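You operate a simulated robot arm through the tools that you are given. There is no shell and no other tool. Be economical: measure what you need, move in short steps, check, and stop when the job is done.

The job below is to be done with a simulated two-armed robot. You get a single attempt, and the scene is never put back.

TASK
Stand the pink air freshener on the console table and slide it half open.
Fine: it is in the gold-handled drawer; shut that again, and hold the freshener steady while you slide. Set down upright: air freshener. Where these are worked on the way, their far stop is far enough and under half their travel is too little: gold-handled drawer.
Where things are to end (x, y in the base frame): air freshener within 80 mm of [1030, -320].

Only the result counts: the job must be done as asked and must still hold three seconds after the hand-in. Knocking over, shifting, dropping, spilling or breaking anything else fails it.

THE ROBOT
Two 7-joint arms with two-finger parallel grippers on one trunk, on a base that drives. Base frame: it is fixed to the floor where the robot stands at the start and does not move with it; the origin is under the middle of the robot, x ahead of it, y to its left, z up. Units: mm, degrees, N and s.
The left shoulder is at the start at [70, 163, 995], the right one opposite. With the tool pointing down near the work surface each hand reaches from about 380 to 880 mm from the robot's upright axis, wherever it stands, measured 20 degrees to its own side. Places, roughly: gold-handled drawer [900, 0, 700]; green air freshener slide [1100, 0, 900]; pink air freshener slide [1000, -100, 700]; top of the console table [1100, -200, 800]. Payload 3.43 kg a hand.
The TCP of each hand is the grasp point between the finger pads, 34 mm short of the fingertips. In the tool frame z runs along the fingers and y along their closing line. Largest opening 128 mm; finger width 24, thickness 12; the body of the gripper, 48 by 130 mm, starts 96 mm behind the TCP.
Orientation is that of the tool frame in the base frame, as a unit quaternion [x, y, z, w]. With the fingers straight down and closing along the base's y, the tool's x points along the base's -x, its y along +y and its z along -z.

THE INTERFACE
- The arms move only by the tool drive_tool. It takes "left_steps", "right_steps" or both (then of equal length, played together; a hand with none holds still); each is a list of rows, each an object of numbers (a shift or turn left out is 0, a gripper value left out holds the last): "fingers": the opening, from 0 (shut) to 1 (fully open); "x", "y", "z": the shift along the tool's x, y, z in cm; "wx", "wy", "wz": the turn, a rotation vector about the tool's x, y, z in degrees. In form: [{"fingers": .., "x": .., "y": .., "z": .., "wx": .., "wy": .., "wz": ..}, ...]. A call has 1 to 8 rows; each row shifts and turns the commanded pose from where the row before left it, along the tool's axes as they then stand. Rows are played at 5 a second. More than 50 mm and 8.6 degrees between two rows, or a gripper value outside its range, and nothing of the call is played. Where a pose cannot be reached the arm comes as near as it can. A force on the tool above 40 N (or 10 N above the force at the start of the call, whichever is more), or a blocked arm, ends the call early, and 0.2 s more pass. Each finger travels about 153 mm/s and halts on what it meets, pressing with about 37 N; the grip force reading is that of the motor and also rises with nothing between the fingers. The clock runs only during rows and for 0.2 s after the last one: add rows that do not move to give the fingers time. It gives the time, the measured TCP pose, the force on the tool (base axes), the opening and the grip force at its end, in the units of the frame above (readings bear some noise), with the torque about the TCP (base axes, N m) and any sound that the robot's microphone picked up.
- Cameras (640 x 400 px; columns grow to the right, rows downward): "scene" is now at [131.6, -24.1, 1238.2]; the picture's right is [-0.21, -0.98, 0.00], its down [-0.51, 0.11, -0.85] and it looks along [0.84, -0.18, -0.52] (base axes); focal length 273 px, centre (320, 200). "left" rides on the left gripper at [76, 11, -160] in its tool frame; the picture's right is [-0.15, 0.99, 0.00], its down [-0.88, -0.13, -0.46] and it looks along [-0.45, -0.07, 0.89] (tool axes); focal length 234 px, centre (320, 200). "right" rides on the right gripper at [76, -11, -160] in its tool frame; the picture's right is [0.15, 0.99, 0.00], its down [-0.88, 0.13, -0.46] and it looks along [-0.45, 0.07, 0.89] (tool axes); focal length 234 px, centre (320, 200).
- grab_frame(camera): a new picture of that camera. No time passes.
- slide_trunk(by): slides the trunk up (or, below 0, down) by that many mm; the arms and the scene camera ride with it, the base frame stays. It gives what a move gives, with no picture.
- drive_base(legs): drives the robot by 1 to 6 legs, each [ahead, left, turn to the left] in mm, mm and degrees, along the robot's own axes; the way and the turn of a leg run together, so that a leg with both is an arc; at most 1500 mm and 180 degrees a leg. The arms and the cameras ride along, it lands a little off, and it stops where it bumps. It gives what a move gives.
- pan_tilt(pan, tilt): turns the head with the scene camera to pan (to the left, within 86 degrees either way) and tilt (down, from -29 to 69), counted from straight ahead of the robot. It gives what a move gives.
- locate(camera, pixels): for up to 12 pixels [column, row] of the newest picture of that camera ("zoom" is the newest enlarged one), the place [x, y, z] in the base frame of the surface seen there, good to about 2 mm, but the place of the scene camera against the robot may be out by one fixed shift of up to 18 mm in any direction. No time passes.
- enlarge(camera, box): a new picture of the part [left, top, right, bottom] of that camera's present view, enlarged. No time passes.
- hand_in(): hands the job in; it is judged then, once.

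Work in short steps. Measure before you move; look again where a grasp or a placing could have gone wrong, and mend it. You have 80 turns and 62 pictures in all, those below and enlarged ones among them. Open the grippers and draw the arms clear of the work before you hand the job in, unless the task says otherwise; then end with one line.

The tools are called after "Request:" as a command line: name --argument value ..., lists and objects as JSON in quotes. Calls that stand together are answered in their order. drive_tool: Moves the arms, as the interface text tells. Its arguments: {"type":"object","properties":{"left_steps":{"type":"array"},"right_steps":{"type":"array"}},"required":[]} The other tools are called the same way: slide_trunk (by) slides the trunk up or down; drive_base (legs) drives the base; pan_tilt (pan, tilt) turns the head that bears the scene camera; grab_frame (camera) takes a picture; locate (camera, pixels) gives the place of the surface under pixels of a picture; enlarge (camera, box) takes an enlarged picture of a part of a camera's view; hand_in () hands the job in.

At the start:

```text
time_s: 0.0
left_eef_pos: [502.4, 142.0, 1076.1]
left_tool_rot: [0.001, 1.0, 0.0, 0.0]
left_wrist_force: [0.2, -0.6, 0.1]
left_wrist_torque: [0.03, 0.01, 0.04]
left_finger_gap: 128.1
left_finger_force: 0.1
right_eef_pos: [556.5, -348.5, 997.8]
right_tool_rot: [0.0, 1.0, 0.0, -0.001]
right_wrist_force: [0.5, 0.1, -0.8]
right_wrist_torque: [-0.01, -0.03, 0.04]
right_finger_gap: 128.2
right_finger_force: 0.0
trunk travel left (down, up): [-475.0, 465.0]
robot x, y, heading: [-0.2, -0.3, 0.0]
head pan, tilt: [-11.9, 31.3]
```

scene: 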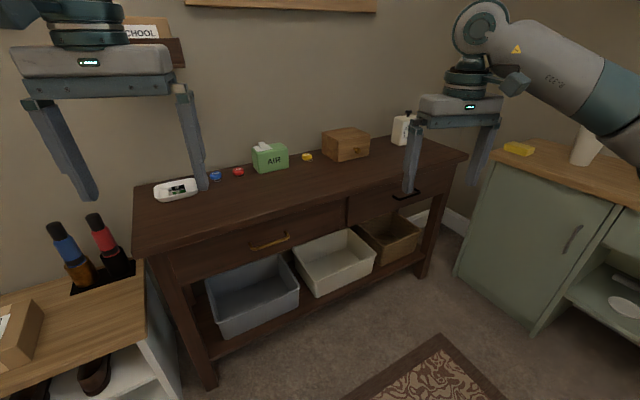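
right: 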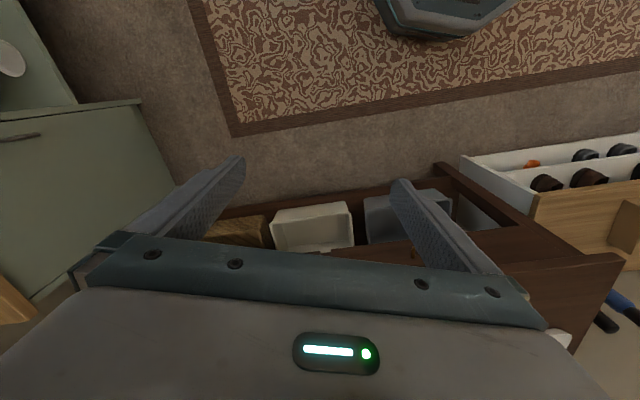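
left: 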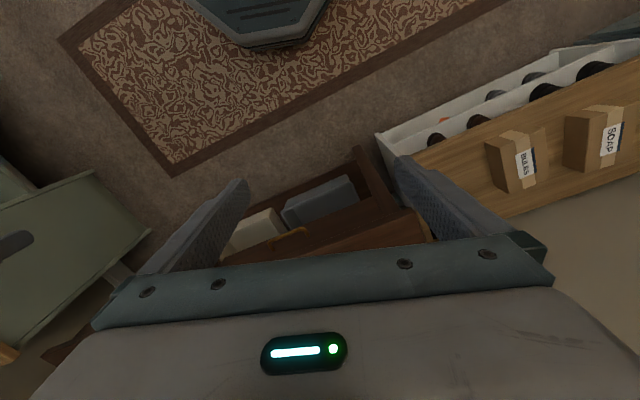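

The gold handle appears at about (270,241) in the scene picture. I enlarge that area and locate key points.

Request:
enlarge --camera "scene" --box '[130, 120, 450, 320]'

Request:
locate --camera "scene" --pixels '[[252, 247], [270, 242], [288, 235], [270, 158], [150, 250], [345, 200], [460, 155], [240, 205], [176, 188], [345, 215], [170, 265], [300, 200]]'

```text
2.00 times, centred on (290, 220) of scene
```

zoom: 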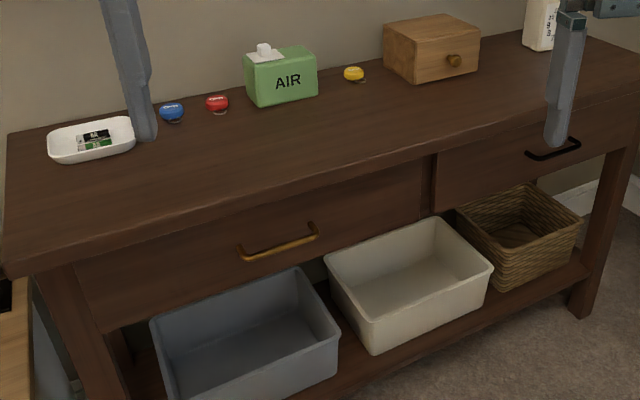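

```text
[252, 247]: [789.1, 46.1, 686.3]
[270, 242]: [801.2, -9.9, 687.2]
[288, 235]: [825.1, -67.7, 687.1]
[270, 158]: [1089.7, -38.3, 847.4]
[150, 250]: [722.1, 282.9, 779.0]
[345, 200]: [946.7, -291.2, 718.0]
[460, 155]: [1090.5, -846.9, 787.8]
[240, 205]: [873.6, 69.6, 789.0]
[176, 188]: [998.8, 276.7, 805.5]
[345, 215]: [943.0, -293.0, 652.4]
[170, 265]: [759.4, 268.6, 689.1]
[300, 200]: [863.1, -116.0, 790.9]
```

The drawer front runs about 18° off the base y axis (handle about [803,-10,687]). I back up a little and turn to square up to it, and lower the trunk a bit.

Request:
drive_base --legs '[[-150, 0, 0], [0, 0, 18]]'

Request:
slide_trunk --by -120

Request:
pan_tilt --pan -15 --tilt 30

Request:
grab_frame --camera "scene"

```text
time_s: 2.4
left_eef_pos: [285.5, 286.3, 1075.0]
left_tool_rot: [-0.151, 0.988, 0.0, 0.0]
left_wrist_force: [-0.3, 0.5, 0.5]
left_wrist_torque: [-0.02, 0.0, 0.02]
left_finger_gap: 127.9
left_finger_force: 0.1
right_eef_pos: [485.4, -167.2, 999.5]
right_tool_rot: [-0.15, 0.989, 0.0, 0.0]
right_wrist_force: [-0.8, 0.7, 0.4]
right_wrist_torque: [-0.05, 0.04, -0.01]
right_finger_gap: 128.0
right_finger_force: 0.1
trunk travel left (down, up): [-475.0, 465.0]
robot x, y, heading: [-150.7, -1.2, 17.3]
head pan, tilt: [-11.9, 31.3]
```

```text
time_s: 3.9
left_eef_pos: [287.2, 285.2, 955.0]
left_tool_rot: [-0.151, 0.989, 0.0, 0.0]
left_wrist_force: [-0.2, -0.1, 0.1]
left_wrist_torque: [0.0, 0.02, -0.01]
left_finger_gap: 127.8
left_finger_force: 0.0
right_eef_pos: [485.4, -167.8, 878.9]
right_tool_rot: [-0.151, 0.988, 0.0, 0.0]
right_wrist_force: [-0.2, -0.3, 0.7]
right_wrist_torque: [-0.04, -0.01, -0.01]
right_finger_gap: 127.9
right_finger_force: 0.0
trunk travel left (down, up): [-355.0, 585.0]
robot x, y, heading: [-149.5, 2.7, 17.3]
head pan, tilt: [-11.9, 31.3]
```

```text
time_s: 4.5
left_eef_pos: [286.6, 285.8, 955.0]
left_tool_rot: [-0.152, 0.988, 0.0, 0.0]
left_wrist_force: [0.1, 0.3, 0.0]
left_wrist_torque: [0.02, 0.02, 0.01]
left_finger_gap: 128.1
left_finger_force: 0.1
right_eef_pos: [484.7, -166.1, 879.4]
right_tool_rot: [-0.151, 0.988, 0.0, 0.0]
right_wrist_force: [0.3, 0.3, 0.6]
right_wrist_torque: [0.02, -0.01, 0.01]
right_finger_gap: 128.2
right_finger_force: 0.1
trunk travel left (down, up): [-355.0, 585.0]
robot x, y, heading: [-148.2, 2.8, 17.5]
head pan, tilt: [-15.0, 30.0]
```

```text
57 pictures are left
```

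scene: 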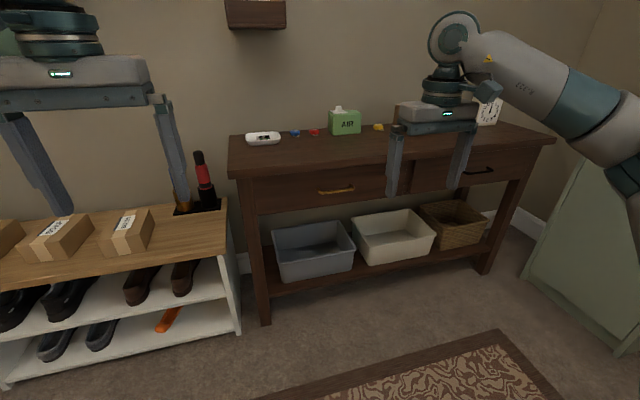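

The handle is at (336,190), unobstructed. I measure it, plus the face and table edge.

Request:
enlarge --camera "scene" --box '[230, 120, 390, 220]'

Request:
locate --camera "scene" --pixels '[[322, 192], [337, 191], [352, 188], [262, 195], [310, 203], [370, 195], [240, 170], [300, 165], [370, 158], [262, 205], [490, 150]]'

```text
4.00 times, centred on (310, 170) of scene
```

zoom: 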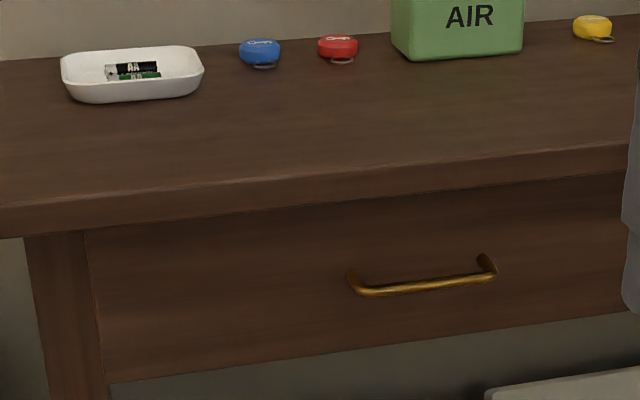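

```text
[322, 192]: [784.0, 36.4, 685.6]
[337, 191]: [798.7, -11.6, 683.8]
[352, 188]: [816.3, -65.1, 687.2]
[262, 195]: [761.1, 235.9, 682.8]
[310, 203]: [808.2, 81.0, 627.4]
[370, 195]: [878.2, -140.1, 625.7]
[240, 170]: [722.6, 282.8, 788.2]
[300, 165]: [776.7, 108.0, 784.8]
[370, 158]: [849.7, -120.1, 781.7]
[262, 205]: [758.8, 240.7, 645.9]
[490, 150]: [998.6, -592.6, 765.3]
```

The table is rotated 17.5°, matching the robot's heading; the handle bar sits at depth 759, lateral -254, z 686 in that turned frame. I bring the right hand forward and start pitching the fingers forward.

Request:
drive_tool --right_steps '[{"x": -5, "wy": -8}, {"x": -5, "wy": -8}, {"x": -4.5, "z": 0.5, "wy": -8}, {"x": -4, "wy": -8}, {"wy": -8.5}, {"wy": -8.5}, {"wy": -8.5}, {"wy": -8.5}]'

Request:
drive_tool --right_steps '[{"wy": -8}, {"wy": -8}, {"wy": -8}, {}, {}]'

```text
time_s: 6.3
left_eef_pos: [285.5, 285.9, 955.8]
left_tool_rot: [-0.151, 0.989, 0.0, 0.0]
left_wrist_force: [-0.4, 0.8, 0.4]
left_wrist_torque: [0.03, 0.0, 0.01]
left_finger_gap: 128.1
left_finger_force: 0.0
right_eef_pos: [656.8, -113.6, 908.3]
right_tool_rot: [-0.127, 0.829, 0.082, 0.538]
right_wrist_force: [0.4, 0.4, 0.2]
right_wrist_torque: [0.04, 0.02, 0.01]
right_finger_gap: 128.0
right_finger_force: 0.1
trunk travel left (down, up): [-355.0, 585.0]
robot x, y, heading: [-151.5, 1.9, 17.4]
head pan, tilt: [-15.0, 30.0]
```

```text
time_s: 7.5
left_eef_pos: [286.7, 285.0, 955.0]
left_tool_rot: [-0.151, 0.988, 0.0, 0.0]
left_wrist_force: [0.4, 0.7, -0.4]
left_wrist_torque: [0.0, 0.01, 0.0]
left_finger_gap: 128.1
left_finger_force: 0.0
right_eef_pos: [656.9, -113.0, 909.2]
right_tool_rot: [-0.111, 0.723, 0.103, 0.674]
right_wrist_force: [0.5, 0.2, 0.7]
right_wrist_torque: [0.04, 0.01, -0.02]
right_finger_gap: 128.1
right_finger_force: 0.0
right hand out of reach, approached as far as the arm can: row 3
trunk travel left (down, up): [-355.0, 585.0]
robot x, y, heading: [-151.0, 0.4, 17.5]
head pan, tilt: [-15.0, 30.0]
```

Pitch is about 86° (a limit). Now I try the roll of +90° about the finger axis.

Request:
drive_tool --right_steps '[{"wz": 8.5}, {"wz": 8.5}, {"wz": 8.5}, {"wz": 8.5}, {"wz": 8.5}, {"wz": 8.5}, {"wz": 8.5}, {"wz": 8.5}]'

```text
time_s: 9.3
left_eef_pos: [286.5, 285.2, 955.4]
left_tool_rot: [-0.152, 0.988, 0.0, 0.0]
left_wrist_force: [-0.8, 0.4, -0.8]
left_wrist_torque: [-0.01, -0.01, 0.0]
left_finger_gap: 127.9
left_finger_force: 0.0
right_eef_pos: [658.4, -113.8, 910.4]
right_tool_rot: [0.314, 0.661, 0.463, 0.5]
right_wrist_force: [0.0, -0.5, -0.5]
right_wrist_torque: [-0.02, -0.01, 0.0]
right_finger_gap: 128.2
right_finger_force: 0.0
trunk travel left (down, up): [-355.0, 585.0]
robot x, y, heading: [-152.0, 0.3, 17.3]
head pan, tilt: [-15.0, 30.0]
```

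Roll reachable; finish it.

Request:
drive_tool --right_steps '[{"wz": 7.5, "fingers": 0.6}, {"wz": 7.5}, {"wz": 7}, {}]'

```text
time_s: 10.3
left_eef_pos: [286.3, 284.8, 955.2]
left_tool_rot: [-0.152, 0.988, 0.0, 0.0]
left_wrist_force: [-0.6, 0.0, -0.9]
left_wrist_torque: [-0.01, 0.02, 0.01]
left_finger_gap: 128.0
left_finger_force: 0.0
right_eef_pos: [657.6, -113.0, 907.5]
right_tool_rot: [0.433, 0.588, 0.55, 0.404]
right_wrist_force: [-0.1, -0.3, 0.2]
right_wrist_torque: [0.01, 0.0, -0.02]
right_finger_gap: 76.8
right_finger_force: 0.1
trunk travel left (down, up): [-355.0, 585.0]
robot x, y, heading: [-149.8, 0.3, 17.3]
head pan, tilt: [-15.0, 30.0]
```

The tool is horizontal (3.8° low). I level it and drop in front of the handle at a safe distance, then look.

Request:
drive_tool --right_steps '[{"wx": -3.8}, {"y": -4.5, "x": 1}, {"y": -4.5, "x": 1}, {"y": -4.5, "x": 1}, {"y": -4.5, "x": 1}, {"y": -4.2, "x": 1.2}, {}]'

Request:
grab_frame --camera "right"

Request:
grab_frame --camera "scene"

```text
time_s: 11.9
left_eef_pos: [287.4, 285.2, 955.1]
left_tool_rot: [-0.151, 0.989, 0.0, 0.0]
left_wrist_force: [0.9, -0.2, -0.9]
left_wrist_torque: [-0.01, -0.03, 0.0]
left_finger_gap: 128.1
left_finger_force: 0.1
right_eef_pos: [657.2, -113.1, 908.0]
right_tool_rot: [0.419, 0.572, 0.569, 0.417]
right_wrist_force: [1.0, 0.0, -0.3]
right_wrist_torque: [0.02, 0.01, 0.0]
right_finger_gap: 76.8
right_finger_force: 0.0
right hand out of reach, approached as far as the arm can: row 2, 3, 4, 5, 6
trunk travel left (down, up): [-355.0, 585.0]
robot x, y, heading: [-145.6, -1.0, 17.5]
head pan, tilt: [-15.0, 30.0]
```

```text
55 pictures are left
```

right: 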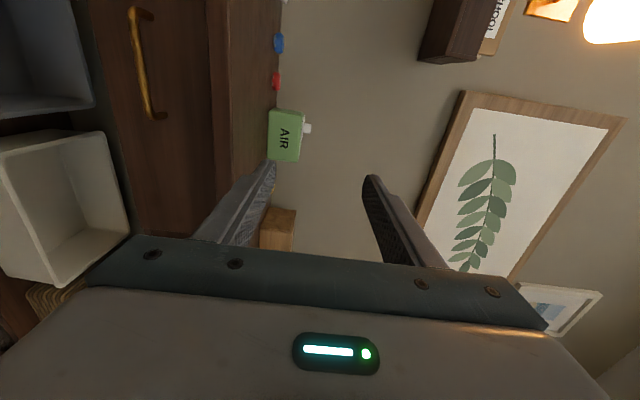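

```text
54 pictures are left
```

scene: 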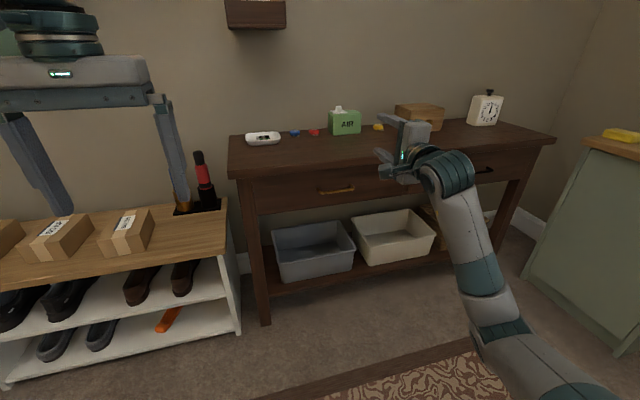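

The arm can't go lower here, but the trunk and the base can do the job. First I measure the handle with the right hand's camera (bar from (135,15) to (150,115)).

Request:
locate --camera "right" --pixels '[[134, 20], [138, 45], [141, 65], [145, 90], [149, 112], [170, 60], [120, 60], [222, 60], [240, 60]]'

Request:
locate --camera "scene" --pixels '[[322, 192], [337, 191], [352, 188]]'

```text
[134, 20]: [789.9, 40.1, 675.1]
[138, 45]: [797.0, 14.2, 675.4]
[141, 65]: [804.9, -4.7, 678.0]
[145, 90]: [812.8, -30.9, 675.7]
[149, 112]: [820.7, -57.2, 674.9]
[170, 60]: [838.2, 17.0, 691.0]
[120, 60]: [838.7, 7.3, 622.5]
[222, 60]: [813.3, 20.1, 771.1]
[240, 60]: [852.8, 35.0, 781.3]
```

```text
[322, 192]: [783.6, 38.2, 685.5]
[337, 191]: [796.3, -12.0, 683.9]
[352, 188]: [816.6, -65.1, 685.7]
```

True handle (hand camera): bar at z 675, depth 765, lateral -251; face depth 805. I lower the trunk 233, then drive left 52 and forward 110.

Request:
slide_trunk --by -233

Request:
drive_base --legs '[[0, 54, 0], [110, 0, 0]]'

Request:
grab_frame --camera "right"

```text
time_s: 14.3
left_eef_pos: [285.8, 285.1, 722.4]
left_tool_rot: [-0.151, 0.988, -0.001, -0.001]
left_wrist_force: [-1.2, -0.4, -0.3]
left_wrist_torque: [-0.01, -0.02, 0.0]
left_finger_gap: 128.0
left_finger_force: 0.0
right_eef_pos: [658.7, -113.1, 676.0]
right_tool_rot: [0.419, 0.572, 0.569, 0.417]
right_wrist_force: [0.3, 0.0, -0.2]
right_wrist_torque: [0.02, 0.05, 0.0]
right_finger_gap: 76.8
right_finger_force: 0.1
trunk travel left (down, up): [-122.0, 818.0]
robot x, y, heading: [-148.2, -0.7, 17.6]
head pan, tilt: [-15.0, 30.0]
```

```text
time_s: 16.1
left_eef_pos: [373.3, 368.2, 721.9]
left_tool_rot: [-0.149, 0.989, -0.001, 0.001]
left_wrist_force: [-0.6, -0.1, -0.5]
left_wrist_torque: [-0.01, -0.02, 0.03]
left_finger_gap: 127.8
left_finger_force: 0.0
right_eef_pos: [744.2, -31.6, 675.3]
right_tool_rot: [0.42, 0.571, 0.568, 0.418]
right_wrist_force: [-0.4, 0.0, 0.0]
right_wrist_torque: [0.03, 0.02, -0.03]
right_finger_gap: 77.0
right_finger_force: 0.0
trunk travel left (down, up): [-122.0, 818.0]
robot x, y, heading: [-61.3, 87.7, 17.2]
head pan, tilt: [-15.0, 30.0]
```

```text
53 pictures are left
```

right: 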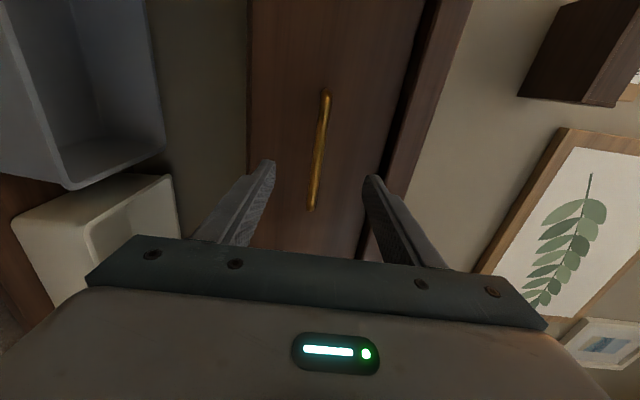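

The bar is nicely between the fingers at (320,150). I locate it again and check the left hand's surroundings.

Request:
locate --camera "right" --pixels '[[325, 95], [322, 125], [319, 150], [316, 175], [312, 205], [350, 120], [285, 120]]'

Request:
pan_tilt --pan 20 --tilt 35

Request:
grab_frame --camera "scene"

```text
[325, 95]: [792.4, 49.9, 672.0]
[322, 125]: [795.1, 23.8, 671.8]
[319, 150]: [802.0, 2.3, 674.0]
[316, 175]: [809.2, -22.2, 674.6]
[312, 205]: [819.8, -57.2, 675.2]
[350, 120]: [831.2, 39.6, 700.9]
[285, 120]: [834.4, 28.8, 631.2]
```

```text
time_s: 17.1
left_eef_pos: [373.8, 368.2, 721.7]
left_tool_rot: [-0.15, 0.989, -0.001, 0.0]
left_wrist_force: [0.3, -0.6, 0.1]
left_wrist_torque: [-0.01, -0.01, 0.03]
left_finger_gap: 128.0
left_finger_force: 0.1
right_eef_pos: [743.8, -30.7, 675.5]
right_tool_rot: [0.421, 0.571, 0.567, 0.418]
right_wrist_force: [-0.6, 0.5, 0.6]
right_wrist_torque: [0.0, 0.03, -0.01]
right_finger_gap: 76.8
right_finger_force: 0.1
trunk travel left (down, up): [-122.0, 818.0]
robot x, y, heading: [-62.8, 85.8, 17.0]
head pan, tilt: [20.0, 35.0]
```

```text
52 pictures are left
```

scene: 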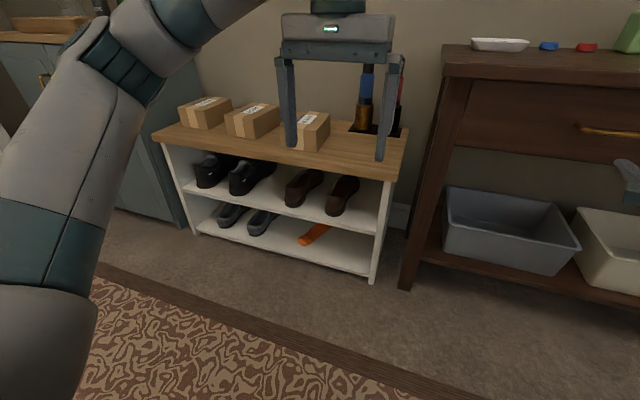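

The left hand hangs near the shoe rack; I check how close the rack and its boxes are.

Request:
locate --camera "scene" --pixels '[[300, 165], [395, 175], [312, 120], [305, 148], [380, 155], [290, 140], [367, 80], [250, 110]]'

```text
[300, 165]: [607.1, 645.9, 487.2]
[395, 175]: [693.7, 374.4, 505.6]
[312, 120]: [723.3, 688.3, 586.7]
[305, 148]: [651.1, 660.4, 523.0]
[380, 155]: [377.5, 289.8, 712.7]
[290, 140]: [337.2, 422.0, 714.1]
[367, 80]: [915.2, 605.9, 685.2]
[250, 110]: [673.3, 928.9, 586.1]
```

The rack is well clear. Bar at depth 766, TCP at 700: I advance the tool 62 mm.

Request:
drive_tool --right_steps '[{"z": 3, "y": -0.15}, {"z": 3.2}, {}, {}]'

Request:
grab_frame --camera "right"

```text
time_s: 18.1
left_eef_pos: [374.7, 368.0, 722.0]
left_tool_rot: [-0.149, 0.989, 0.0, 0.0]
left_wrist_force: [0.1, 0.3, -0.5]
left_wrist_torque: [0.04, 0.0, -0.01]
left_finger_gap: 128.0
left_finger_force: 0.0
right_eef_pos: [785.9, -27.7, 652.9]
right_tool_rot: [0.419, 0.572, 0.569, 0.418]
right_wrist_force: [0.2, -1.7, 0.4]
right_wrist_torque: [0.02, -0.02, 0.0]
right_finger_gap: 76.8
right_finger_force: 0.0
right hand out of reach, approached as far as the arm can: row 1, 2
trunk travel left (down, up): [-122.0, 818.0]
robot x, y, heading: [-61.6, 86.8, 16.8]
head pan, tilt: [20.0, 35.0]
```

```text
51 pictures are left
```

right: 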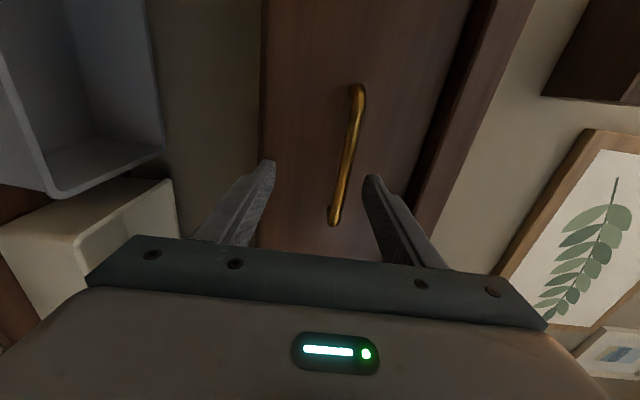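

The arm sagged to z 653 at its limit. I raise the trunk 21 and cover the last stretch with the base.

Request:
slide_trunk --by 21

Request:
drive_base --legs '[[23, 12, 0]]'

Request:
grab_frame --camera "right"

```text
time_s: 18.8
left_eef_pos: [374.4, 367.4, 743.4]
left_tool_rot: [-0.15, 0.989, 0.0, 0.0]
left_wrist_force: [-0.6, -0.3, 0.0]
left_wrist_torque: [-0.01, -0.01, 0.01]
left_finger_gap: 127.9
left_finger_force: 0.1
right_eef_pos: [785.5, -28.0, 673.6]
right_tool_rot: [0.42, 0.572, 0.569, 0.417]
right_wrist_force: [-0.1, 0.1, 0.4]
right_wrist_torque: [0.01, 0.0, 0.0]
right_finger_gap: 76.9
right_finger_force: 0.0
trunk travel left (down, up): [-143.0, 797.0]
robot x, y, heading: [-66.5, 83.2, 17.1]
head pan, tilt: [20.0, 35.0]
```

```text
time_s: 19.6
left_eef_pos: [392.6, 386.9, 742.6]
left_tool_rot: [-0.15, 0.989, 0.0, 0.0]
left_wrist_force: [0.7, 0.1, 0.4]
left_wrist_torque: [-0.03, -0.02, 0.0]
left_finger_gap: 128.2
left_finger_force: 0.1
right_eef_pos: [803.1, -8.5, 672.9]
right_tool_rot: [0.419, 0.572, 0.569, 0.417]
right_wrist_force: [0.0, 0.9, 0.5]
right_wrist_torque: [-0.02, -0.01, 0.04]
right_finger_gap: 76.6
right_finger_force: 0.0
trunk travel left (down, up): [-143.0, 797.0]
robot x, y, heading: [-41.4, 102.9, 17.3]
head pan, tilt: [20.0, 35.0]
```

```text
50 pictures are left
```

right: 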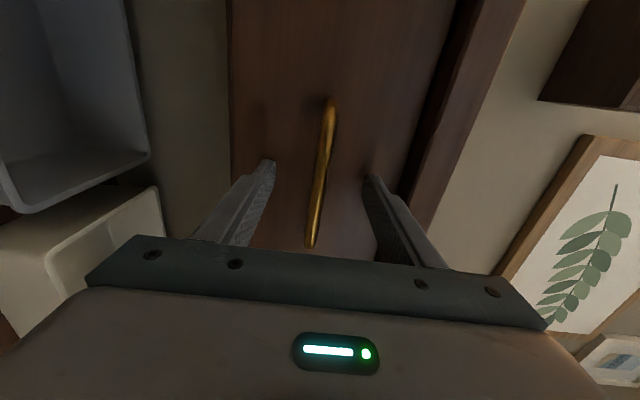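

TCP is on the bar (depth about 764). I close the fingers on it.

Request:
drive_tool --right_steps '[{"fingers": 0}, {}, {}, {}]'

Request:
enlarge --camera "right" --box '[180, 70, 500, 270]'

```text
time_s: 20.6
left_eef_pos: [391.9, 386.2, 742.3]
left_tool_rot: [-0.15, 0.989, 0.0, 0.0]
left_wrist_force: [-0.3, 0.2, -0.2]
left_wrist_torque: [-0.05, 0.0, 0.01]
left_finger_gap: 128.0
left_finger_force: 0.0
right_eef_pos: [803.4, -9.2, 672.3]
right_tool_rot: [0.419, 0.572, 0.569, 0.416]
right_wrist_force: [-8.3, -0.7, -8.8]
right_wrist_torque: [-0.04, 0.08, -0.48]
right_finger_gap: 10.5
right_finger_force: 44.9
trunk travel left (down, up): [-143.0, 797.0]
robot x, y, heading: [-46.8, 103.8, 17.2]
head pan, tilt: [20.0, 35.0]
```

```text
2.00 times, centred on (340, 170) of right
```

zoom: 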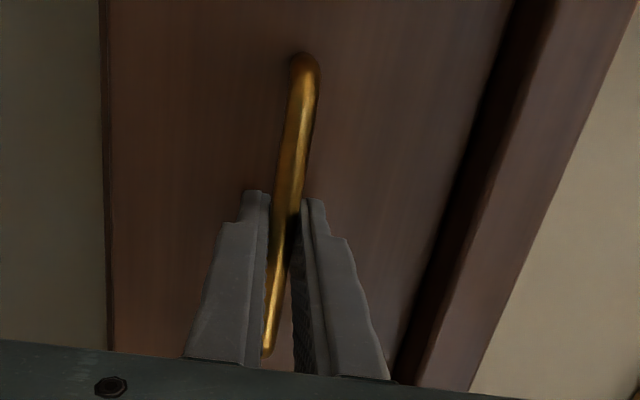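

Bar gripped (gap 10.5). I drive back 150 mm to pull the drawer.

Request:
drive_base --legs '[[-150, 0, 0]]'

```text
time_s: 21.9
left_eef_pos: [251.1, 341.9, 742.0]
left_tool_rot: [-0.149, 0.989, -0.001, -0.001]
left_wrist_force: [0.5, -0.6, -0.1]
left_wrist_torque: [0.02, 0.01, 0.0]
left_finger_gap: 128.3
left_finger_force: 0.1
right_eef_pos: [660.0, -54.7, 671.1]
right_tool_rot: [0.42, 0.572, 0.568, 0.417]
right_wrist_force: [1.0, -3.8, -8.7]
right_wrist_torque: [-0.06, 0.08, 0.51]
right_finger_gap: 10.8
right_finger_force: 44.7
trunk travel left (down, up): [-143.0, 797.0]
robot x, y, heading: [-190.3, 61.5, 17.2]
head pan, tilt: [20.0, 35.0]
```

The drawer follows. I pull 120 more and watch for the stop.

Request:
drive_base --legs '[[-120, 0, 0]]'

Request:
pan_tilt --pan -10 --tilt 30

Request:
grab_frame --camera "scene"

```text
time_s: 23.2
left_eef_pos: [148.8, 311.9, 742.8]
left_tool_rot: [-0.151, 0.989, 0.0, 0.0]
left_wrist_force: [0.1, -0.5, 0.3]
left_wrist_torque: [0.0, -0.05, -0.01]
left_finger_gap: 127.9
left_finger_force: 0.1
right_eef_pos: [562.7, -82.5, 672.6]
right_tool_rot: [0.42, 0.572, 0.568, 0.417]
right_wrist_force: [-0.1, 0.2, -0.5]
right_wrist_torque: [0.03, 0.03, 0.3]
right_finger_gap: 10.7
right_finger_force: 44.1
trunk travel left (down, up): [-143.0, 797.0]
robot x, y, heading: [-284.4, 26.9, 17.6]
head pan, tilt: [20.0, 35.0]
stopped in leg 1: the force on the tool passed its limit at 128 N (the readings are from after the stop); the commanded pose is now the measured one
```

```text
time_s: 24.1
left_eef_pos: [148.0, 311.8, 742.8]
left_tool_rot: [-0.152, 0.988, 0.0, -0.001]
left_wrist_force: [0.9, -0.8, 0.1]
left_wrist_torque: [0.0, -0.01, -0.01]
left_finger_gap: 127.9
left_finger_force: 0.0
right_eef_pos: [564.0, -82.8, 673.0]
right_tool_rot: [0.421, 0.572, 0.567, 0.417]
right_wrist_force: [-0.2, 0.7, -2.8]
right_wrist_torque: [-0.04, 0.04, -0.06]
right_finger_gap: 10.7
right_finger_force: 44.2
trunk travel left (down, up): [-143.0, 797.0]
robot x, y, heading: [-284.8, 26.1, 17.6]
head pan, tilt: [-10.0, 30.0]
```

```text
48 pictures are left
```

scene: 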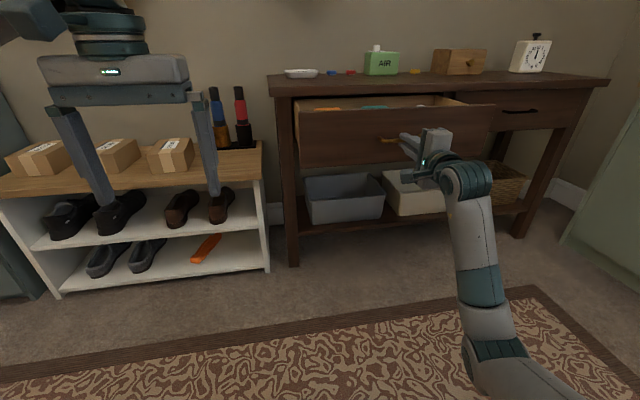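

The drawer hit its far stop (251 mm). I release, back off 120, raise the trunk and look inside.

Request:
drive_tool --right_steps '[{"fingers": 0.5}, {}, {}]'

Request:
drive_base --legs '[[-110, 0, 0]]'

Request:
slide_trunk --by 350

Request:
pan_tilt --pan -15 --tilt 35

Request:
grab_frame --camera "scene"

```text
time_s: 24.9
left_eef_pos: [149.0, 312.4, 743.7]
left_tool_rot: [-0.152, 0.988, 0.0, 0.0]
left_wrist_force: [0.2, 0.2, 0.4]
left_wrist_torque: [0.02, 0.01, 0.0]
left_finger_gap: 128.0
left_finger_force: 0.1
right_eef_pos: [563.3, -82.6, 673.2]
right_tool_rot: [0.42, 0.572, 0.568, 0.417]
right_wrist_force: [1.2, 0.0, 0.1]
right_wrist_torque: [0.02, -0.04, 0.04]
right_finger_gap: 64.2
right_finger_force: 0.0
trunk travel left (down, up): [-143.0, 797.0]
robot x, y, heading: [-288.3, 29.4, 17.2]
head pan, tilt: [-10.0, 30.0]
```

```text
time_s: 26.1
left_eef_pos: [41.2, 280.2, 744.1]
left_tool_rot: [-0.153, 0.988, 0.001, 0.0]
left_wrist_force: [-0.1, -0.1, 0.3]
left_wrist_torque: [0.01, -0.04, -0.02]
left_finger_gap: 128.0
left_finger_force: 0.0
right_eef_pos: [455.9, -113.8, 673.3]
right_tool_rot: [0.419, 0.572, 0.569, 0.417]
right_wrist_force: [0.8, -0.6, -0.4]
right_wrist_torque: [0.03, -0.04, -0.04]
right_finger_gap: 63.9
right_finger_force: 0.1
trunk travel left (down, up): [-143.0, 797.0]
robot x, y, heading: [-392.9, -7.4, 17.6]
head pan, tilt: [-10.0, 30.0]
```

```text
time_s: 29.5
left_eef_pos: [40.6, 280.6, 1092.9]
left_tool_rot: [-0.153, 0.988, 0.0, 0.0]
left_wrist_force: [0.3, -0.2, -0.4]
left_wrist_torque: [-0.03, -0.03, -0.04]
left_finger_gap: 128.0
left_finger_force: 0.0
right_eef_pos: [457.4, -113.7, 1023.0]
right_tool_rot: [0.419, 0.572, 0.569, 0.416]
right_wrist_force: [-0.9, 0.5, -0.6]
right_wrist_torque: [0.04, -0.01, 0.02]
right_finger_gap: 64.1
right_finger_force: 0.1
trunk travel left (down, up): [-493.0, 447.0]
robot x, y, heading: [-394.9, -1.6, 17.4]
head pan, tilt: [-10.0, 30.0]
```

```text
time_s: 30.2
left_eef_pos: [41.1, 279.5, 1093.8]
left_tool_rot: [-0.153, 0.988, 0.0, -0.001]
left_wrist_force: [-0.4, 0.0, 0.6]
left_wrist_torque: [0.03, 0.04, 0.04]
left_finger_gap: 128.2
left_finger_force: 0.0
right_eef_pos: [456.0, -114.3, 1022.4]
right_tool_rot: [0.419, 0.573, 0.569, 0.416]
right_wrist_force: [-0.1, 0.3, 0.0]
right_wrist_torque: [-0.06, 0.06, 0.0]
right_finger_gap: 64.0
right_finger_force: 0.0
trunk travel left (down, up): [-493.0, 447.0]
robot x, y, heading: [-398.9, -3.0, 17.6]
head pan, tilt: [-15.0, 35.0]
```

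```text
47 pictures are left
```

scene: 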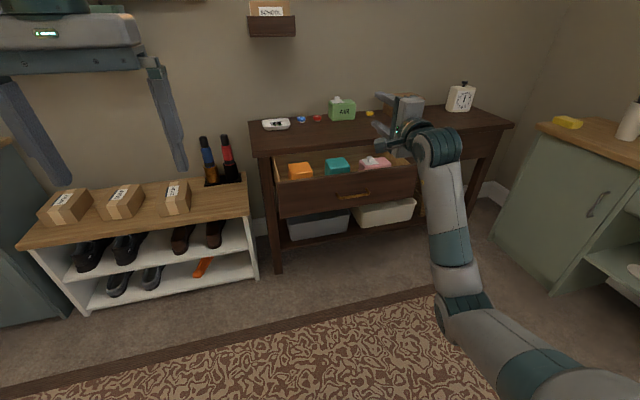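

The pink freshener is at (373,162) in the drawer's right part. I unroll the right hand back to fingers-down.

Request:
drive_tool --right_steps '[{"wz": -8.5}, {"wz": -8.5}, {"wz": -8.5}, {"wz": -8.5}, {"wz": -8.5}, {"wz": -8.5}, {"wz": -8.5}, {"wz": -8.5}]'

Request:
drive_tool --right_steps '[{"wz": -7.5}, {"wz": -7.5}, {"wz": -7, "wy": 3}, {"wy": 8.5}, {"wy": 8.5}, {"wy": 8.5}, {"wy": 8.5}, {"wy": 8.5}]'

Request:
drive_tool --right_steps '[{"wy": 8.5}, {"wy": 8.5}, {"wy": 8.5}, {"wy": 8.5}, {"wy": 8.5}, {"wy": 2}, {}]'

Request:
enlarge --camera "scene" --box '[260, 80, 460, 205]'

```text
time_s: 32.0
left_eef_pos: [41.7, 278.8, 1094.1]
left_tool_rot: [-0.152, 0.988, 0.0, 0.0]
left_wrist_force: [0.0, 0.5, -0.2]
left_wrist_torque: [0.01, -0.05, -0.02]
left_finger_gap: 127.9
left_finger_force: 0.0
right_eef_pos: [456.7, -114.3, 1021.8]
right_tool_rot: [0.025, 0.709, 0.238, 0.663]
right_wrist_force: [-1.0, 0.7, -0.2]
right_wrist_torque: [-0.01, 0.0, 0.0]
right_finger_gap: 64.1
right_finger_force: 0.0
trunk travel left (down, up): [-493.0, 447.0]
robot x, y, heading: [-392.5, -6.3, 17.7]
head pan, tilt: [-15.0, 35.0]
```

```text
time_s: 33.8
left_eef_pos: [41.3, 279.8, 1094.9]
left_tool_rot: [-0.154, 0.988, -0.001, 0.0]
left_wrist_force: [-0.6, -0.5, 0.1]
left_wrist_torque: [-0.03, -0.02, -0.02]
left_finger_gap: 128.0
left_finger_force: 0.0
right_eef_pos: [456.1, -114.9, 1022.5]
right_tool_rot: [-0.143, 0.916, 0.057, 0.369]
right_wrist_force: [0.4, 0.2, 0.9]
right_wrist_torque: [0.0, 0.02, -0.02]
right_finger_gap: 63.9
right_finger_force: 0.0
trunk travel left (down, up): [-493.0, 447.0]
robot x, y, heading: [-396.7, -5.2, 17.7]
head pan, tilt: [-15.0, 35.0]
```

```text
time_s: 35.4
left_eef_pos: [40.5, 280.2, 1093.6]
left_tool_rot: [-0.153, 0.988, -0.001, 0.0]
left_wrist_force: [0.5, -0.2, 0.0]
left_wrist_torque: [0.03, 0.01, -0.02]
left_finger_gap: 128.1
left_finger_force: 0.0
right_eef_pos: [453.0, -124.1, 1021.9]
right_tool_rot: [-0.156, 0.988, -0.001, 0.0]
right_wrist_force: [0.9, 0.0, -0.4]
right_wrist_torque: [-0.03, 0.05, 0.01]
right_finger_gap: 64.0
right_finger_force: 0.0
right hand out of reach, approached as far as the arm can: row 6
trunk travel left (down, up): [-493.0, 447.0]
robot x, y, heading: [-393.3, -7.3, 17.6]
head pan, tilt: [-15.0, 35.0]
```

```text
3.20 times, centred on (360, 142) of scene
```

zoom: 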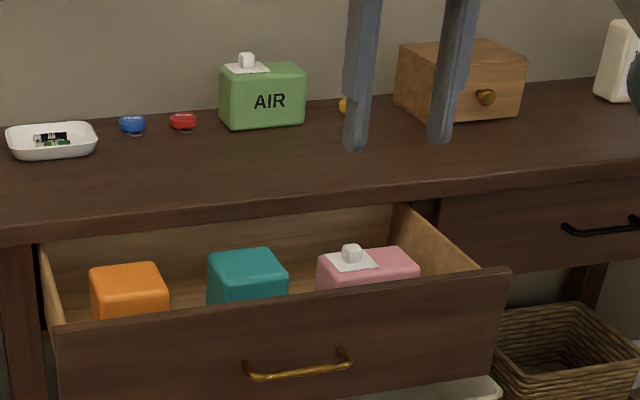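

Good, fingers are down. I locate the pink freshener and drawer rim points from the zoom.

Request:
locate --camera "zoom" --pixels '[[352, 253], [340, 265], [395, 258], [325, 280], [412, 270], [405, 250], [350, 278], [245, 265], [480, 275], [300, 305], [240, 57], [300, 330]]'

```text
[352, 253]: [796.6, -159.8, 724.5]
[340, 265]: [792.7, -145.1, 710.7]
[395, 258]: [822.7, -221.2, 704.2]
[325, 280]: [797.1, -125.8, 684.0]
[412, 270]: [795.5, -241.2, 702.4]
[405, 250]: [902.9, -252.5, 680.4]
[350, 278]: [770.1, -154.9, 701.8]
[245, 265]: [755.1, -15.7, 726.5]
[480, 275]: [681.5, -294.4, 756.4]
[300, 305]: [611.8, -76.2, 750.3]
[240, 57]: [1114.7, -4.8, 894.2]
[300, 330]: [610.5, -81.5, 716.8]
```

Pink freshener is near [800,-185], top about 695 (depth 707, lateral -417). I retract the right hand, then drive so it lies in front of the right arm.

Request:
drive_tool --right_steps '[{"x": 4.5, "y": 1.5}, {"x": 4.5, "y": 1.5}, {"x": 4.5, "y": 1.5}, {"x": 4.5, "y": 1.5}, {"fingers": 1}]'

Request:
drive_base --legs '[[0, -280, 0], [370, 0, 0]]'

Request:
grab_frame --camera "right"

```text
time_s: 36.6
left_eef_pos: [41.0, 280.4, 1091.9]
left_tool_rot: [-0.153, 0.988, -0.001, 0.0]
left_wrist_force: [0.5, -0.5, 0.2]
left_wrist_torque: [-0.02, -0.02, -0.01]
left_finger_gap: 127.9
left_finger_force: 0.0
right_eef_pos: [265.1, -123.3, 1019.8]
right_tool_rot: [-0.154, 0.988, 0.0, -0.005]
right_wrist_force: [0.4, 0.1, -1.2]
right_wrist_torque: [-0.06, 0.02, -0.01]
right_finger_gap: 128.0
right_finger_force: 0.0
trunk travel left (down, up): [-493.0, 447.0]
robot x, y, heading: [-394.4, -4.4, 17.3]
head pan, tilt: [-15.0, 35.0]
```

```text
time_s: 40.5
left_eef_pos: [474.3, 121.1, 1093.2]
left_tool_rot: [-0.152, 0.988, -0.001, -0.001]
left_wrist_force: [-0.1, 0.1, 0.0]
left_wrist_torque: [0.03, 0.04, 0.01]
left_finger_gap: 128.1
left_finger_force: 0.1
right_eef_pos: [698.6, -282.6, 1019.3]
right_tool_rot: [-0.155, 0.988, 0.0, -0.004]
right_wrist_force: [0.1, -0.1, -0.5]
right_wrist_torque: [-0.03, 0.02, 0.0]
right_finger_gap: 128.2
right_finger_force: 0.1
trunk travel left (down, up): [-493.0, 447.0]
robot x, y, heading: [38.9, -166.9, 17.6]
head pan, tilt: [-15.0, 35.0]
```

```text
45 pictures are left
```

right: 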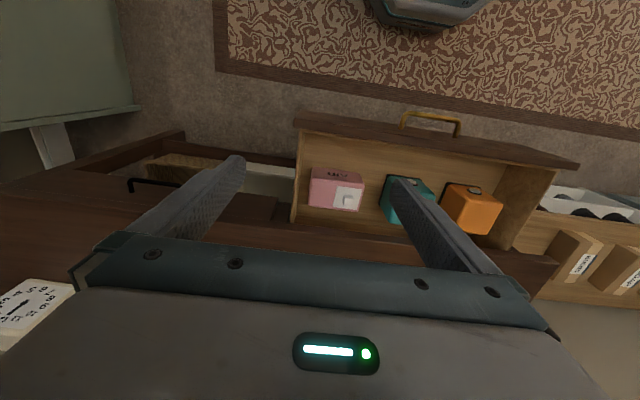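

The pink box is at (336,188) with its white slide toward the left end. I measure and enlarge it.

Request:
enlarge --camera "right" --box '[280, 140, 440, 240]'

Request:
locate --camera "zoom" --pixels '[[135, 120], [330, 140], [115, 260], [320, 285], [275, 240], [272, 215], [225, 190], [210, 270], [328, 195], [180, 150], [160, 200], [380, 200]]'

```text
4.00 times, centred on (360, 190) of right
```

zoom: 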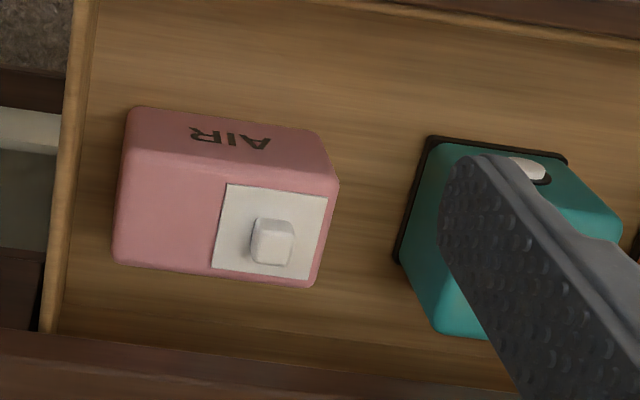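

```text
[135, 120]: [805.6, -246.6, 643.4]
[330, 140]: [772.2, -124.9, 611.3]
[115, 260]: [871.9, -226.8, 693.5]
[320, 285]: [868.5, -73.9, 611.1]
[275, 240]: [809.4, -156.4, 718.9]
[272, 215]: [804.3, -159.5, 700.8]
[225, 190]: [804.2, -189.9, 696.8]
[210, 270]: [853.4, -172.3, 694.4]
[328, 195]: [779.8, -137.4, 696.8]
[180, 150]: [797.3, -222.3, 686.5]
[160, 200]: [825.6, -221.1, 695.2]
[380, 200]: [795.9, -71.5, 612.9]
```

The box is about 110 × 58 × 84 mm, standing on the drawer floor (z 611), centre near depth 736, lateral -422. I lower the trunk and bring the hand above it for a closer measurement, and check the table-top target with the scene camera.

Request:
slide_trunk --by -100

Request:
drive_tool --right_steps '[{"x": -4, "y": 2}, {"x": -4, "y": 2}, {"x": -4, "y": 2}, {}]'

Request:
enlarge --camera "right" --box '[220, 60, 460, 210]'

Request:
grab_frame --camera "scene"

```text
time_s: 41.8
left_eef_pos: [473.0, 120.7, 994.7]
left_tool_rot: [-0.152, 0.988, 0.0, 0.0]
left_wrist_force: [-0.2, 0.1, 0.5]
left_wrist_torque: [-0.01, -0.02, 0.01]
left_finger_gap: 127.8
left_finger_force: 0.0
right_eef_pos: [697.8, -282.7, 920.1]
right_tool_rot: [-0.155, 0.988, -0.001, -0.003]
right_wrist_force: [0.2, -0.4, 0.6]
right_wrist_torque: [-0.03, 0.02, -0.02]
right_finger_gap: 127.8
right_finger_force: 0.1
trunk travel left (down, up): [-393.0, 547.0]
robot x, y, heading: [34.1, -165.0, 17.4]
head pan, tilt: [-15.0, 35.0]
```

```text
time_s: 42.8
left_eef_pos: [473.8, 120.5, 994.3]
left_tool_rot: [-0.153, 0.988, 0.001, 0.001]
left_wrist_force: [0.5, -0.1, -0.4]
left_wrist_torque: [0.06, -0.03, -0.03]
left_finger_gap: 127.8
left_finger_force: 0.0
right_eef_pos: [793.0, -193.1, 916.9]
right_tool_rot: [-0.155, 0.988, -0.001, -0.003]
right_wrist_force: [0.4, 0.6, 0.0]
right_wrist_torque: [0.01, -0.02, 0.0]
right_finger_gap: 128.1
right_finger_force: 0.1
trunk travel left (down, up): [-393.0, 547.0]
robot x, y, heading: [33.8, -169.0, 17.4]
head pan, tilt: [-15.0, 35.0]
```

```text
2.67 times, centred on (340, 135) of right
```

zoom: 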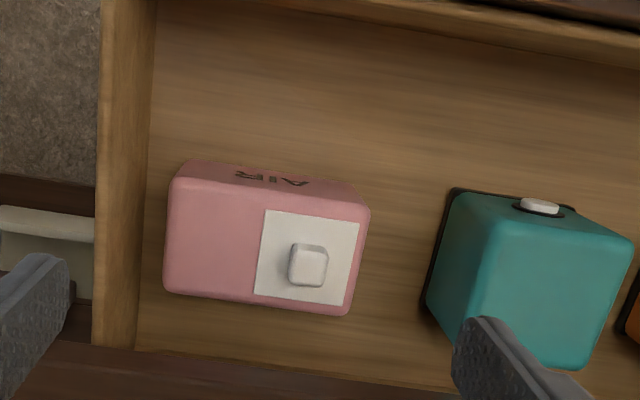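

```text
42 pictures are left
```

scene: 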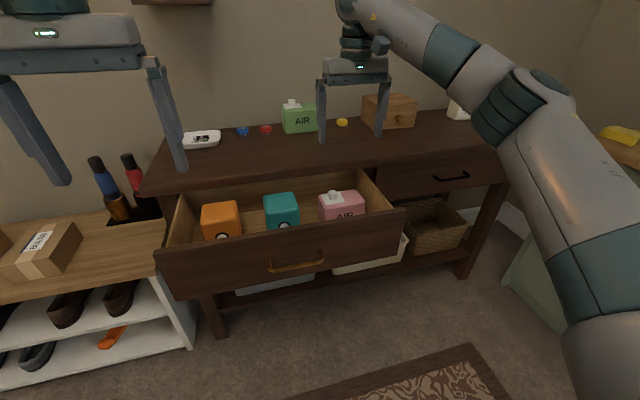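

Good view now. I locate the top edges and drawer wall in the hand zoom, and the table-top objects in the scene picture.

Request:
locate --camera "zoom" --pixels '[[178, 190], [362, 212], [170, 285], [345, 308], [266, 212], [357, 225], [256, 294], [340, 303], [307, 265], [150, 200], [140, 340], [430, 290]]'

Request:
locate --camera "scene" --pixels '[[343, 122], [365, 118], [385, 127], [415, 115], [318, 130], [285, 133], [350, 150], [420, 140], [395, 160], [300, 115]]'

```text
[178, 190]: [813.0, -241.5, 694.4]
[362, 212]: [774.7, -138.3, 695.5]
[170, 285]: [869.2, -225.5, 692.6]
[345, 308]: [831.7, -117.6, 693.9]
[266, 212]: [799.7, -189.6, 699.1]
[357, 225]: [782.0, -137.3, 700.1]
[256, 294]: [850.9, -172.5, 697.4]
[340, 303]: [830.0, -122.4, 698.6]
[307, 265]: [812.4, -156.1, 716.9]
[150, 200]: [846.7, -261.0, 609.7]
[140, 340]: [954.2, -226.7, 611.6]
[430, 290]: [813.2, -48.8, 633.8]
```

```text
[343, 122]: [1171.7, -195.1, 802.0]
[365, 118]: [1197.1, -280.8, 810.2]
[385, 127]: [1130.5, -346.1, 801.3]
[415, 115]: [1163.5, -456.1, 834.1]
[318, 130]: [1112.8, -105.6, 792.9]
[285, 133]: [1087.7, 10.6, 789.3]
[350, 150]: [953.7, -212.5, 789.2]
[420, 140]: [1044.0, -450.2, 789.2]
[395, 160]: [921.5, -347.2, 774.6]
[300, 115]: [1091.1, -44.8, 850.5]
```

Box centre is [822,-181], top 695, about 114 mm long (yaw 19°), and the table edge blocks a short-side grasp. I'll grasp it by its ends with the hand pitched 40° forward, so that the top stays free for the left hand later; first pitch in the air.

Request:
drive_tool --right_steps '[{"wy": -8}, {"wy": -8}, {"wy": -8}, {"wy": -8}, {"wy": -8}, {}, {}]'

```text
time_s: 44.4
left_eef_pos: [471.8, 119.9, 994.1]
left_tool_rot: [-0.153, 0.988, 0.001, 0.0]
left_wrist_force: [0.1, 0.3, 0.4]
left_wrist_torque: [-0.03, 0.0, 0.02]
left_finger_gap: 128.2
left_finger_force: 0.1
right_eef_pos: [792.9, -189.6, 918.7]
right_tool_rot: [-0.145, 0.929, 0.053, 0.335]
right_wrist_force: [0.4, -0.7, -0.5]
right_wrist_torque: [0.01, -0.01, 0.01]
right_finger_gap: 127.9
right_finger_force: 0.1
trunk travel left (down, up): [-393.0, 547.0]
robot x, y, heading: [35.2, -164.5, 17.5]
head pan, tilt: [-15.0, 35.0]
```

Pitch done at depth 699, lateral -419.5. I move forward 30 and down 158 to just above the box.

Request:
drive_tool --right_steps '[{"x": -1.1, "z": 1}, {"x": -1.2, "z": 0.9}, {"x": 2.5, "z": 3}, {"x": 2.5, "z": 3}, {"x": 2.6, "z": 3.1}, {"x": 2.6, "z": 3}, {}]'

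Request:
grab_frame --camera "right"

```text
time_s: 46.0
left_eef_pos: [473.2, 121.1, 993.2]
left_tool_rot: [-0.152, 0.988, 0.0, 0.0]
left_wrist_force: [-0.1, -0.1, 0.3]
left_wrist_torque: [0.01, 0.01, 0.04]
left_finger_gap: 128.0
left_finger_force: 0.0
right_eef_pos: [819.6, -179.0, 761.9]
right_tool_rot: [-0.146, 0.93, 0.053, 0.334]
right_wrist_force: [-0.2, -0.4, -0.7]
right_wrist_torque: [-0.02, 0.01, 0.04]
right_finger_gap: 128.0
right_finger_force: 0.0
trunk travel left (down, up): [-393.0, 547.0]
robot x, y, heading: [36.3, -164.0, 17.6]
head pan, tilt: [-15.0, 35.0]
```

```text
41 pictures are left
```

right: 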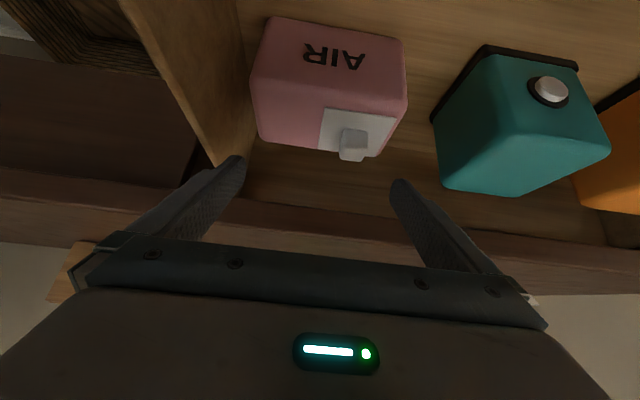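

Measure the box ends from this view for centring.

Request:
locate --camera "right" --pixels '[[256, 70], [404, 75], [253, 100], [405, 105], [262, 130], [385, 150], [270, 40], [395, 55], [246, 90]]'

```text
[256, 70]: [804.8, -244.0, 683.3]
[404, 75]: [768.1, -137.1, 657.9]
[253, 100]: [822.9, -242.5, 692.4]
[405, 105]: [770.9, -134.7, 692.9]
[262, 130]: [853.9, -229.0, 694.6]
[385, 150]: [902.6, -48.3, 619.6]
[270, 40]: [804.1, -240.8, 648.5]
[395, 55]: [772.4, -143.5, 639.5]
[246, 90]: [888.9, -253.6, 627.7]
```

Ends span lateral -483…-363, TCP is within 1.5 mm of the centre. I descend 100 mm in small rows.

Request:
drive_tool --right_steps '[{"x": 1.6, "z": 1.9, "y": -0.12}, {"x": 1.6, "z": 1.9}, {"x": 1.6, "z": 1.9}, {"x": 1.6, "z": 2.0}, {}]'

```text
time_s: 47.2
left_eef_pos: [474.3, 119.5, 993.2]
left_tool_rot: [-0.153, 0.988, -0.001, -0.001]
left_wrist_force: [0.0, 0.5, 0.0]
left_wrist_torque: [0.01, 0.02, 0.01]
left_finger_gap: 128.1
left_finger_force: 0.0
right_eef_pos: [818.9, -179.4, 663.1]
right_tool_rot: [-0.146, 0.93, 0.052, 0.334]
right_wrist_force: [-0.4, -0.9, -1.0]
right_wrist_torque: [-0.03, 0.0, 0.02]
right_finger_gap: 127.9
right_finger_force: 0.0
trunk travel left (down, up): [-393.0, 547.0]
robot x, y, heading: [40.8, -163.9, 17.6]
head pan, tilt: [-15.0, 35.0]
```

No contact on the way down. I close on the box.

Request:
drive_tool --right_steps '[{"fingers": 0.85}, {"fingers": 0.7}, {}, {}]'

Request:
grab_frame --camera "right"

```text
time_s: 48.2
left_eef_pos: [472.8, 119.8, 992.1]
left_tool_rot: [-0.152, 0.988, 0.0, 0.0]
left_wrist_force: [0.6, -0.2, -0.1]
left_wrist_torque: [0.0, -0.03, -0.01]
left_finger_gap: 127.8
left_finger_force: 0.2
right_eef_pos: [819.0, -179.9, 662.4]
right_tool_rot: [-0.145, 0.929, 0.052, 0.335]
right_wrist_force: [-0.2, -0.1, -1.4]
right_wrist_torque: [-0.03, -0.01, 0.0]
right_finger_gap: 124.5
right_finger_force: 36.9
trunk travel left (down, up): [-393.0, 547.0]
robot x, y, heading: [37.2, -168.5, 17.5]
head pan, tilt: [-15.0, 35.0]
```

```text
40 pictures are left
```

right: 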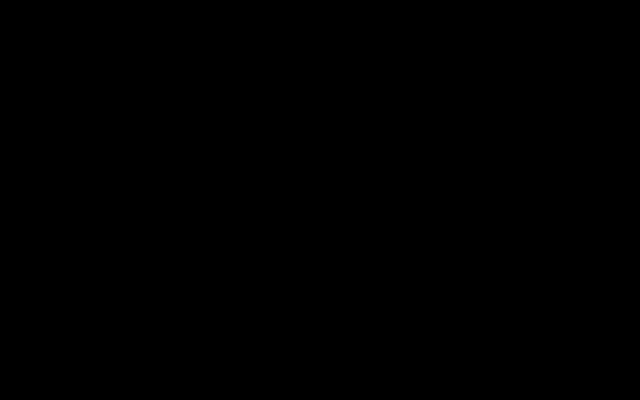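

The grip reads 124.5 mm at 37 N (the camera itself is buried behind the drawer front). I lift 40 mm and check from the scene camera.

Request:
drive_tool --right_steps '[{"x": -1.3, "z": -1.5}, {"x": -1.3, "z": -1.6}, {}]'

Request:
enlarge --camera "scene" --box '[240, 100, 480, 250]'

```text
time_s: 49.0
left_eef_pos: [472.9, 119.7, 993.7]
left_tool_rot: [-0.153, 0.988, 0.001, 0.0]
left_wrist_force: [-0.1, 0.6, -1.0]
left_wrist_torque: [-0.02, 0.01, 0.0]
left_finger_gap: 127.9
left_finger_force: 0.0
right_eef_pos: [819.9, -179.9, 702.9]
right_tool_rot: [-0.146, 0.93, 0.053, 0.334]
right_wrist_force: [1.0, 0.0, -1.8]
right_wrist_torque: [0.01, 0.0, 0.0]
right_finger_gap: 124.6
right_finger_force: 37.1
trunk travel left (down, up): [-393.0, 547.0]
robot x, y, heading: [36.1, -166.1, 17.8]
head pan, tilt: [-15.0, 35.0]
```

```text
2.67 times, centred on (360, 175) of scene
```

zoom: 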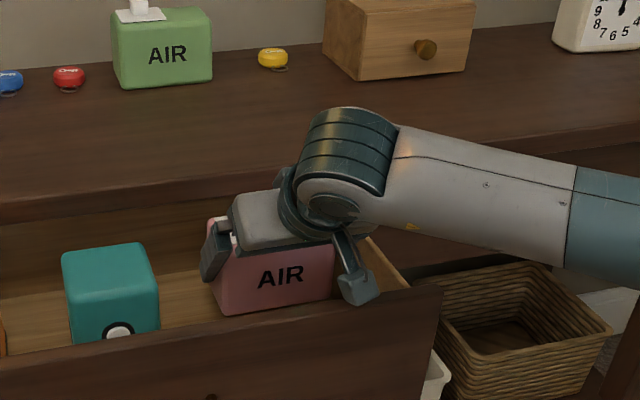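

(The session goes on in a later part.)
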